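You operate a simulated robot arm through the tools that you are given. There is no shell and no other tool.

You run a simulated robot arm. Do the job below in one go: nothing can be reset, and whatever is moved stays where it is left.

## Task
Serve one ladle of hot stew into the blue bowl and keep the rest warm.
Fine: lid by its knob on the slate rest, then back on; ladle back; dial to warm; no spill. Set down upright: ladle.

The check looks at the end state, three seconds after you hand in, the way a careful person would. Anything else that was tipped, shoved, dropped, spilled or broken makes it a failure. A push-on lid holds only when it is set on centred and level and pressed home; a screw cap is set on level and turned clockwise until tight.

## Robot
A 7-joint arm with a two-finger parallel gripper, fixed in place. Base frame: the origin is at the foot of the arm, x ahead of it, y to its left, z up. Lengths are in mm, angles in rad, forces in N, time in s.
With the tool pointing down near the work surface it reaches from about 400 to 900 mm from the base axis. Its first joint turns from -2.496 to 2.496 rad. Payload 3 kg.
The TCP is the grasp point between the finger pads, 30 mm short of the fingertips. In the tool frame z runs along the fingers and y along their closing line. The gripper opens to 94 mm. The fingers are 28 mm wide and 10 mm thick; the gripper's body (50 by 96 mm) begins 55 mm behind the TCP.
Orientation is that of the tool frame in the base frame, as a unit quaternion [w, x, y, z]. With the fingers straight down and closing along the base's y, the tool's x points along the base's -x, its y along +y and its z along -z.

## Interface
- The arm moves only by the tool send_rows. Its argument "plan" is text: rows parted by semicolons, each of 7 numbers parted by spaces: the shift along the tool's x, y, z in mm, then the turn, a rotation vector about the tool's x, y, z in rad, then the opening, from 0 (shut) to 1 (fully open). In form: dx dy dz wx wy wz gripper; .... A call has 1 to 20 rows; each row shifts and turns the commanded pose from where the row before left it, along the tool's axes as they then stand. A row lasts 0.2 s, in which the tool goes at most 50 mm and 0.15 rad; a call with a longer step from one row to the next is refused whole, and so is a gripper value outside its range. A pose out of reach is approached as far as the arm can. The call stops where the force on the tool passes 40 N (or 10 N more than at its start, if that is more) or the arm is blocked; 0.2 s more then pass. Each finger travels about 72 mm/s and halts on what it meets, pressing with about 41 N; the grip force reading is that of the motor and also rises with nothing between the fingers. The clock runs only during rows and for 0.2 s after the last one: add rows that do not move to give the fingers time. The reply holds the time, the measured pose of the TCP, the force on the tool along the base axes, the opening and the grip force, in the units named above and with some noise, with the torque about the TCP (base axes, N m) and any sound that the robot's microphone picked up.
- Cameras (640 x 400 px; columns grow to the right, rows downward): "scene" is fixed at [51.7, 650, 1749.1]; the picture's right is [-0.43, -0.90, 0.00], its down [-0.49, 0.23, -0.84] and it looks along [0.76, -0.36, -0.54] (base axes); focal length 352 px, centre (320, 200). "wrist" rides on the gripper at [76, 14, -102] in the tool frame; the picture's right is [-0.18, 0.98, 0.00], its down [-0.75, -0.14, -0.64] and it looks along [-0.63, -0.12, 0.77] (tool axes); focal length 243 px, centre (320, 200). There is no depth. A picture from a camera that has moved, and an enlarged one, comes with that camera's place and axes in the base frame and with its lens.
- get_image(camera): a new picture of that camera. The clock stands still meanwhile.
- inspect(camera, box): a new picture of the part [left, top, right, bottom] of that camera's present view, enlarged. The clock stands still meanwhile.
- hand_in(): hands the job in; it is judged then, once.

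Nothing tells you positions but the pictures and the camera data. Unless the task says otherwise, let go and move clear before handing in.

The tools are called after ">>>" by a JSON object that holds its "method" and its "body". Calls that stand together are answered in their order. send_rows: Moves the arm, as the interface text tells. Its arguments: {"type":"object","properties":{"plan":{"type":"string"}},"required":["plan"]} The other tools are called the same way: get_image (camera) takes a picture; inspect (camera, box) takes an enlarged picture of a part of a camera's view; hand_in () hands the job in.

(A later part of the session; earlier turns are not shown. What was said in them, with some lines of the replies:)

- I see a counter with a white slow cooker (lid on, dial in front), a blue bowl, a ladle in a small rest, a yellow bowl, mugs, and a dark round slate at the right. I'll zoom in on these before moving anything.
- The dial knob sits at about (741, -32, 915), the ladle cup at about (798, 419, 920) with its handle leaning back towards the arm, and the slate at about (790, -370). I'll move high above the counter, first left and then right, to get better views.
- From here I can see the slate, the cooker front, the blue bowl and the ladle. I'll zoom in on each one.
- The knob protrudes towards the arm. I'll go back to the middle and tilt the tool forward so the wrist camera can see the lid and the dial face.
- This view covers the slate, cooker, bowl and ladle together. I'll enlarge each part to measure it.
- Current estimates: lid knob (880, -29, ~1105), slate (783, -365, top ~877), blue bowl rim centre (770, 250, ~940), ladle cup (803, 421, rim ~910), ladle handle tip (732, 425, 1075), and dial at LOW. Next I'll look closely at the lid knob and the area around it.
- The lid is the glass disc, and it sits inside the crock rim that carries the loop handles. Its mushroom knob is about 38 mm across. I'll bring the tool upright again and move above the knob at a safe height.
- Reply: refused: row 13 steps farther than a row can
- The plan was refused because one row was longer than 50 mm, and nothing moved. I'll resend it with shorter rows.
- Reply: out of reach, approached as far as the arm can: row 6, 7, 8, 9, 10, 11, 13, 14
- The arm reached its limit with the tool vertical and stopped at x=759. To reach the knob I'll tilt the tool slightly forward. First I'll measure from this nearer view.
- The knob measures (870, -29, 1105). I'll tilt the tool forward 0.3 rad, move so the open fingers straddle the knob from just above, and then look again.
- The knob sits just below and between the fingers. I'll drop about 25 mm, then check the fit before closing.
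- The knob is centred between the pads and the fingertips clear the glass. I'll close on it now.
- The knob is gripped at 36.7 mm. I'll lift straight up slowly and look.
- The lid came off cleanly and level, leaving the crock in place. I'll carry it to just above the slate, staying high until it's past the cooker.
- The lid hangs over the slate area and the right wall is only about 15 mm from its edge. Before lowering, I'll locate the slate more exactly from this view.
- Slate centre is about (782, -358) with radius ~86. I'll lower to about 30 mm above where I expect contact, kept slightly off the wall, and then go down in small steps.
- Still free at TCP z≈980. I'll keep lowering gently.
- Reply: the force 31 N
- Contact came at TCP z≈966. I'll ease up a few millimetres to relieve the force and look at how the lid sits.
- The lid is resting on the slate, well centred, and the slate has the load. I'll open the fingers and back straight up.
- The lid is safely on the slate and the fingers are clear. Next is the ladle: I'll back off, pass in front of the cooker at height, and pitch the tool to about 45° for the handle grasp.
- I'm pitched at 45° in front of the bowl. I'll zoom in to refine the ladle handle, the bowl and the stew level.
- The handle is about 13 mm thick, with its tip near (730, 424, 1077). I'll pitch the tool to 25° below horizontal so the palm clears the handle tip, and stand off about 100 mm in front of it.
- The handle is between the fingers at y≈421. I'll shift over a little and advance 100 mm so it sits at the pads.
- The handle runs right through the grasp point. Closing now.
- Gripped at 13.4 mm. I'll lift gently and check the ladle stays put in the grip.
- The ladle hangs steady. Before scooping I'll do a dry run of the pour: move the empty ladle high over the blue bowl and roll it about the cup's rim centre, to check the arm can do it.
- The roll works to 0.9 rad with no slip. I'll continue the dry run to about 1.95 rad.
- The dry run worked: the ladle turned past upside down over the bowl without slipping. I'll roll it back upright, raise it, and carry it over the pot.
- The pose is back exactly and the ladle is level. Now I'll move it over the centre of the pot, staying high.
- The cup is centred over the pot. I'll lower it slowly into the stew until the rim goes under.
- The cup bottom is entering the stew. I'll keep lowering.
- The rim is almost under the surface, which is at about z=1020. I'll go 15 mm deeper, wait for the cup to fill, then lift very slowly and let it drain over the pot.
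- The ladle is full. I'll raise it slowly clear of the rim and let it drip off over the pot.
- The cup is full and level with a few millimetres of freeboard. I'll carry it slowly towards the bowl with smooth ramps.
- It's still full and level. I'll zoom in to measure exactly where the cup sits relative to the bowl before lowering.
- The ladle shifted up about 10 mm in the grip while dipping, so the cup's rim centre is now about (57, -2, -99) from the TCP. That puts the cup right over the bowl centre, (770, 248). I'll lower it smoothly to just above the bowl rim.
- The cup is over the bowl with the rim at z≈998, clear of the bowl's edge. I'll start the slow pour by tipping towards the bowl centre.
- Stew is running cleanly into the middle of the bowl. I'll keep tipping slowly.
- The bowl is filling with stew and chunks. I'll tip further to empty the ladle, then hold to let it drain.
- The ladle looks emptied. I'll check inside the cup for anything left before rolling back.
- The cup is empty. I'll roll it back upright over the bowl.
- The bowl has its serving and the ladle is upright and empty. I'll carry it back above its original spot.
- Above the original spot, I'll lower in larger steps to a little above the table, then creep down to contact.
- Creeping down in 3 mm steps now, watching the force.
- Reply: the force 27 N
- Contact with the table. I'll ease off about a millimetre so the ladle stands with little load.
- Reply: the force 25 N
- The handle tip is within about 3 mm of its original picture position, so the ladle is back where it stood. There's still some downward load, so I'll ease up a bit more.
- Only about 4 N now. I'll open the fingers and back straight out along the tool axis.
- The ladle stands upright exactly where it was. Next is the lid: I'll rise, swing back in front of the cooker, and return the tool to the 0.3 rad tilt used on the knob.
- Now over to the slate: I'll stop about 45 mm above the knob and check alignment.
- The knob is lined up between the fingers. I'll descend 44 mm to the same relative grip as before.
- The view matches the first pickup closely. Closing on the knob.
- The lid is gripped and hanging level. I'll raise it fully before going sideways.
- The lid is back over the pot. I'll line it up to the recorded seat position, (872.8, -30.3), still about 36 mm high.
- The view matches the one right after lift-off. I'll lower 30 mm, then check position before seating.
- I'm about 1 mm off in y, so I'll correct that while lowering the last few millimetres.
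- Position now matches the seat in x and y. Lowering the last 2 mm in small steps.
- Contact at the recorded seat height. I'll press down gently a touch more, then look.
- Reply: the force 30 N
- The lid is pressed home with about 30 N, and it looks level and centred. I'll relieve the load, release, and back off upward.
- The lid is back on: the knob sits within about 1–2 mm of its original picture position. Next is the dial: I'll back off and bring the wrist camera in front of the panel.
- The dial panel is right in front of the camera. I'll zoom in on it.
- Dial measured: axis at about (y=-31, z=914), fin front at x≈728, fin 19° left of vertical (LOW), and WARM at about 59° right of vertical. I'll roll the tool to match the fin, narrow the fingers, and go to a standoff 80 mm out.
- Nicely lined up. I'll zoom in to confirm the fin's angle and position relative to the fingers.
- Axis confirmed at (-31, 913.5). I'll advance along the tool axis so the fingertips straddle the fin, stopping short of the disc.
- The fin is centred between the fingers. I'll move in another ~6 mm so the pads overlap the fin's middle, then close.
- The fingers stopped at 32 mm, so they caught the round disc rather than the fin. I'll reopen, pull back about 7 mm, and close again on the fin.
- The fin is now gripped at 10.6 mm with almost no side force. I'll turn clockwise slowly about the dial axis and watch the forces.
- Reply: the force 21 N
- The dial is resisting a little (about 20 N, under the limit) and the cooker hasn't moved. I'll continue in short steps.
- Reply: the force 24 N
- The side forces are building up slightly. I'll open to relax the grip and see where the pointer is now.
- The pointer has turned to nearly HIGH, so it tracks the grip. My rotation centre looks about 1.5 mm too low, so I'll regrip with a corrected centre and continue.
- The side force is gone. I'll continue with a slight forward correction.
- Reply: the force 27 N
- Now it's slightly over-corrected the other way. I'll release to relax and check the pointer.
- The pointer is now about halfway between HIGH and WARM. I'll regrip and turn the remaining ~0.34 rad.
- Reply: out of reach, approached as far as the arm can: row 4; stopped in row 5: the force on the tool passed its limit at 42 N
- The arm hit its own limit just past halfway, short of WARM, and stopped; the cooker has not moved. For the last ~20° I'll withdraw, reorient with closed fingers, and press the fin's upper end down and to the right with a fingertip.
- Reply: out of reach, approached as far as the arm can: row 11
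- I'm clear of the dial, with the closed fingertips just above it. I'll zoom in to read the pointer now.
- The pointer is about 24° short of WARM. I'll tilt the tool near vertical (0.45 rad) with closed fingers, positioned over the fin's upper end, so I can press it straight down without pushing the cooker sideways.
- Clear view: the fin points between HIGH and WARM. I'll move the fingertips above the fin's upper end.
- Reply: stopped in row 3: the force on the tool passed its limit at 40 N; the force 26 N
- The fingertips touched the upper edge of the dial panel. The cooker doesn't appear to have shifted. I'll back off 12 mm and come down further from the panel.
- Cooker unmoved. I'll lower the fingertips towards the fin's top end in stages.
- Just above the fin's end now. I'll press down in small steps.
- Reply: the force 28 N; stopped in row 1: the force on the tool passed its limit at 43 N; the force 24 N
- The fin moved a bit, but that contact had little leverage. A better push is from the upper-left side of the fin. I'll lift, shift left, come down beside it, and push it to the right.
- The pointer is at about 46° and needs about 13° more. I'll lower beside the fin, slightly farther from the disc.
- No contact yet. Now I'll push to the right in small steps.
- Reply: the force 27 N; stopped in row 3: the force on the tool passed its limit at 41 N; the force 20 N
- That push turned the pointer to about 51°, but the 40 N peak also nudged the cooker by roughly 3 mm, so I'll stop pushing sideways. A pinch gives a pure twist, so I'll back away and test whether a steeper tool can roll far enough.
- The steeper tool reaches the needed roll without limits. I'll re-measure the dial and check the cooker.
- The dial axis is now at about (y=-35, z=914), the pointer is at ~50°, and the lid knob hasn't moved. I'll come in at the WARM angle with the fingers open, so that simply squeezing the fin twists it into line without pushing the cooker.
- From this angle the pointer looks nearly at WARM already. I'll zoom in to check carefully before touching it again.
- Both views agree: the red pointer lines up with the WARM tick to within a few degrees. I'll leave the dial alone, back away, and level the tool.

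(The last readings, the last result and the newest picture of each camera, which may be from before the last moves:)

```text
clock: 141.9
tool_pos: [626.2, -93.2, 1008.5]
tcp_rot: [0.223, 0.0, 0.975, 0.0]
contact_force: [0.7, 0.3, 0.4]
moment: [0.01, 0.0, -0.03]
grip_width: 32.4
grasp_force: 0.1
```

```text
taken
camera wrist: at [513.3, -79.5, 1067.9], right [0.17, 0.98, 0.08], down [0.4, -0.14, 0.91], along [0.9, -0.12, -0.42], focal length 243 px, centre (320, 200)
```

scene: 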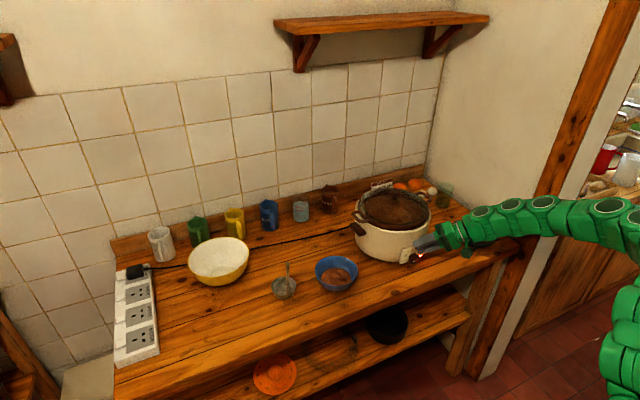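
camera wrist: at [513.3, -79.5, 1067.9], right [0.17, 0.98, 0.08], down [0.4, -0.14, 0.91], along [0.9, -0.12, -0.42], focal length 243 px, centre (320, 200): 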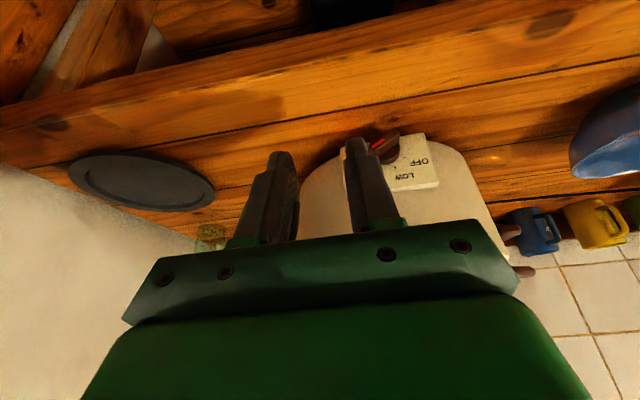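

>>> {"method": "send_rows", "body": {"plan": "13.7 25 -17.7 0 0 0 1;13.7 25 -17.7 0 0 0 1;13.7 25 -17.7 0 0 0 1;0 0 0 0 0 0 1;0 0 0 0 0 0 1"}}

>>> {"method": "inspect", "body": {"camera": "wrist", "box": [270, 70, 390, 190]}}

>>> {"method": "get_image", "body": {"camera": "scene"}}

>>> {"method": "inspect", "body": {"camera": "scene", "box": [345, 165, 465, 275]}}

>>> {"method": "inspect", "body": {"camera": "scene", "box": [250, 235, 390, 315]}}

```text
clock: 143.1
tool_pos: [565.9, -17.4, 1039.8]
tcp_rot: [0.223, 0.001, 0.975, 0.001]
contact_force: [0.0, -0.3, -0.4]
moment: [0.01, -0.02, 0.01]
grip_width: 94.2
grasp_force: 0.1
```

```text
3.33 times, centred on (330, 130) of wrist
camera zoom: at [452.9, -3.3, 1098.7], right [0.17, 0.98, 0.08], down [0.4, -0.14, 0.91], along [0.9, -0.12, -0.42], focal length 809 px, centre (287, 433)
```

zoom: 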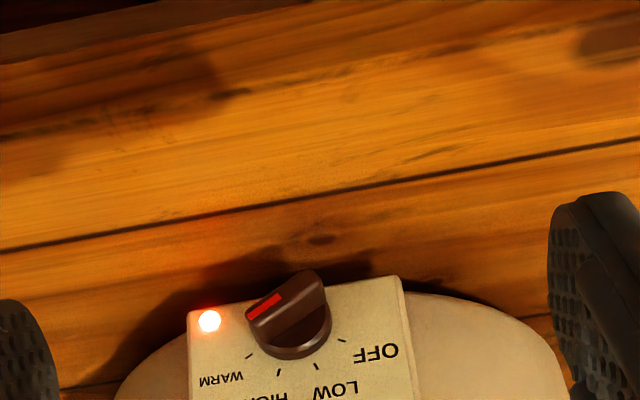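

```text
taken
```

scene: 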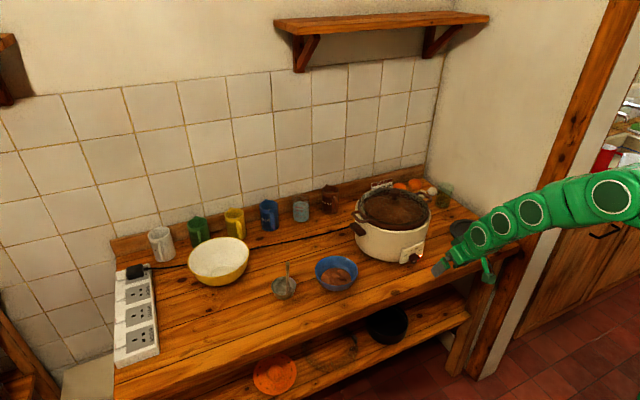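

```text
3.64 times, centred on (405, 220) of scene
camera zoom: at [51.7, 650.0, 1749.1], right [-0.43, -0.9, 0.0], down [-0.49, 0.23, -0.84], along [0.76, -0.36, -0.54], focal length 1280 px, centre (11, 127)
```

zoom: 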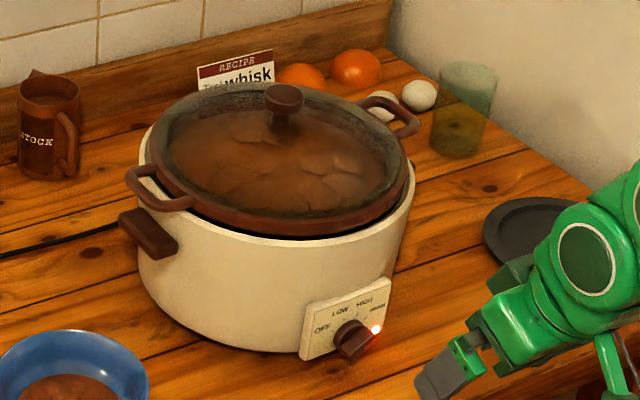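

```text
4.57 times, centred on (320, 275) of scene
camera zoom: at [51.7, 650.0, 1749.1], right [-0.43, -0.9, 0.0], down [-0.49, 0.23, -0.84], along [0.76, -0.36, -0.54], focal length 1610 px, centre (320, -143)
```

zoom: 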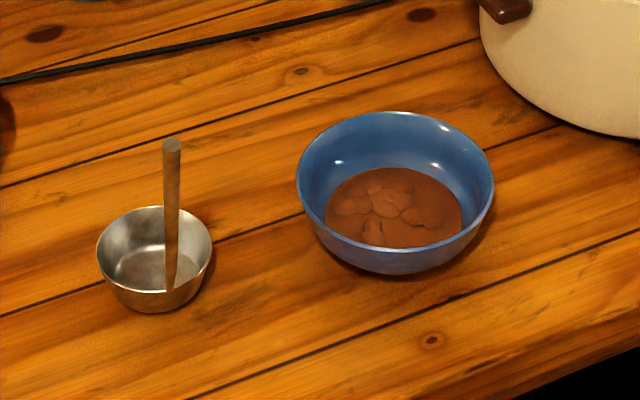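

The bowl, ladle and lid all look right. One more close look at the pointer against the WARM tick.

>>> {"method": "inspect", "body": {"camera": "wrist", "box": [295, 140, 355, 195]}}

>>> {"method": "inspect", "body": {"camera": "scene", "box": [400, 240, 430, 268]}}

```text
7.27 times, centred on (325, 168) of wrist
camera zoom: at [452.9, -3.3, 1098.7], right [0.17, 0.98, 0.08], down [0.4, -0.14, 0.91], along [0.9, -0.12, -0.42], focal length 1764 px, centre (284, 436)
```

zoom: 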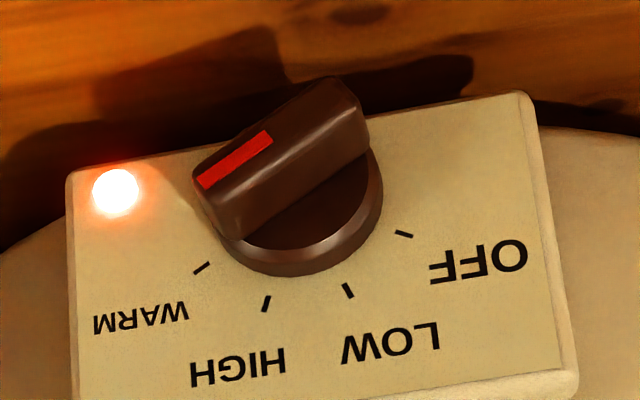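

```text
14.29 times, centred on (415, 254) of scene
camera zoom: at [51.7, 650.0, 1749.1], right [-0.43, -0.9, 0.0], down [-0.49, 0.23, -0.84], along [0.76, -0.36, -0.54], focal length 5030 px, centre (-1037, -571)
```

zoom: 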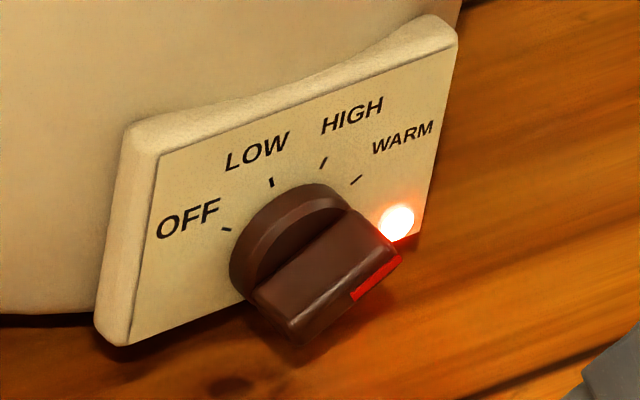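

The pointer reads about 61° against the WARM tick at about 60°, so the dial is on WARM. I'll raise the arm well clear and do a final check of everything.

>>> {"method": "send_rows", "body": {"plan": "-3.8 0 -41.5 0 0 0 1;-3.8 0 -41.5 0 0 0 1;-3.8 0 -41.5 0 0 0 1;-3.8 0 -41.5 0 0 0 1;-3.8 0 -41.5 0 0 0 1;0 0 0 0 0 0 1;0 0 0 0 0 0 1"}}

>>> {"method": "get_image", "body": {"camera": "scene"}}

>>> {"method": "inspect", "body": {"camera": "scene", "box": [330, 160, 510, 280]}}

>>> {"method": "get_image", "body": {"camera": "wrist"}}

```text
clock: 144.7
tool_pos: [494.0, -17.8, 1232.7]
tcp_rot: [0.223, 0.001, 0.975, 0.0]
contact_force: [-0.1, 1.4, 0.8]
moment: [0.03, 0.0, 0.0]
grip_width: 94.3
grasp_force: 0.1
```

```text
taken
```

scene: 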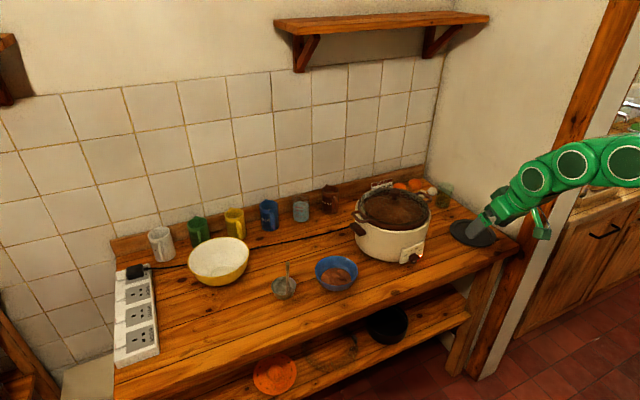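

```text
3.33 times, centred on (420, 220) of scene
camera zoom: at [51.7, 650.0, 1749.1], right [-0.43, -0.9, 0.0], down [-0.49, 0.23, -0.84], along [0.76, -0.36, -0.54], focal length 1174 px, centre (-13, 133)
```

zoom: 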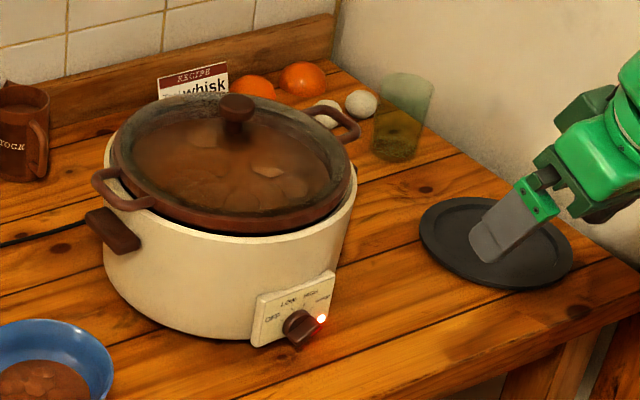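

```text
taken
camera wrist: at [380.4, -4.6, 1292.8], right [0.17, 0.98, 0.08], down [0.4, -0.14, 0.91], along [0.9, -0.12, -0.42], focal length 243 px, centre (320, 200)
```

wrist: 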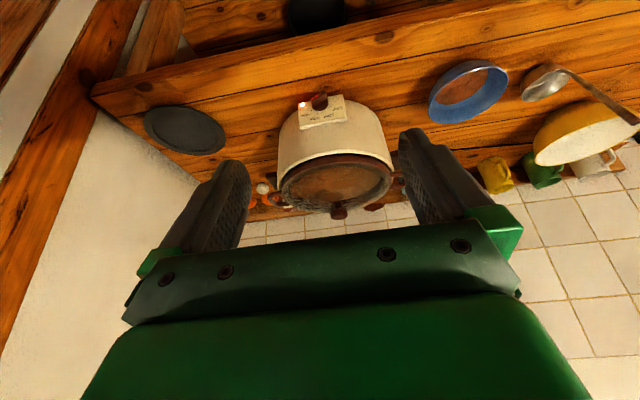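

The lid knob sits exactly where it started; only the panel has turned about 2° (a few mm). A last close look at the lid seating and the counter.

>>> {"method": "inspect", "body": {"camera": "wrist", "box": [260, 80, 420, 230]}}

>>> {"method": "inspect", "body": {"camera": "wrist", "box": [410, 40, 640, 190]}}

```text
2.67 times, centred on (340, 155) of wrist
camera zoom: at [380.4, -4.6, 1292.8], right [0.17, 0.98, 0.08], down [0.4, -0.14, 0.91], along [0.9, -0.12, -0.42], focal length 647 px, centre (267, 320)
```

zoom: 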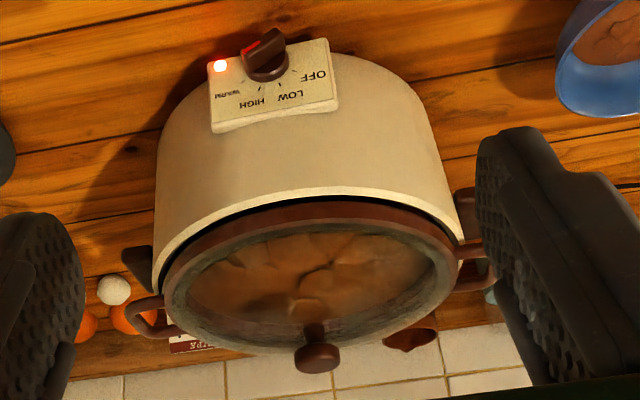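

```text
2.67 times, centred on (525, 115) of wrist
camera zoom: at [380.4, -4.6, 1292.8], right [0.17, 0.98, 0.08], down [0.4, -0.14, 0.91], along [0.9, -0.12, -0.42], focal length 647 px, centre (-227, 427)
```

zoom: 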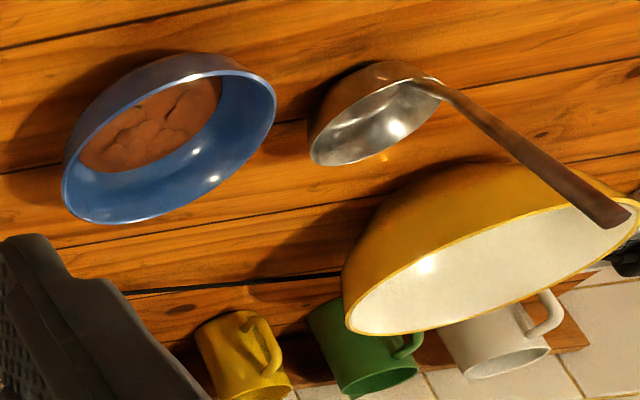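

Everything is in place:
- **Bowl:** the stew is in the blue bowl with no spills on the counter.
- **Ladle:** it stands upright on its original spot.
- **Lid:** it's seated level and centred on the crock.
- **Dial:** it points to WARM.
- **Arm:** it's clear of the counter.

I'm handing in.

>>> {"method": "hand_in", "body": {}}

```text
The job is handed in.
```

I served one ladle of stew into the blue bowl, put the lid and ladle back, and turned the dial to WARM. The job is handed in, and I haven't seen the check's result.

- **Stew:** the full ladle went into the middle of the blue bowl, and I saw no spills on the counter.
- **Ladle:** it is empty and standing upright where it started, within about 3 mm.
- **Lid:** I lifted it by its knob onto the slate, then set it back on the crock and pressed it down with about 30 N. It looks level, and its knob is within about 2 mm of where it began.
- **Dial:** it started at LOW. The pointer now lines up with the WARM mark to within about 2°.

**Cooker nudged:** while I was turning the dial, the cooker twisted by about 2°, moving the dial panel 4–5 mm. The force on the tool reached its 40 N limit several times, and one of those pushes caused the shift. The lid and crock stayed in place. I left the cooker as it was rather than risk pushing it again.
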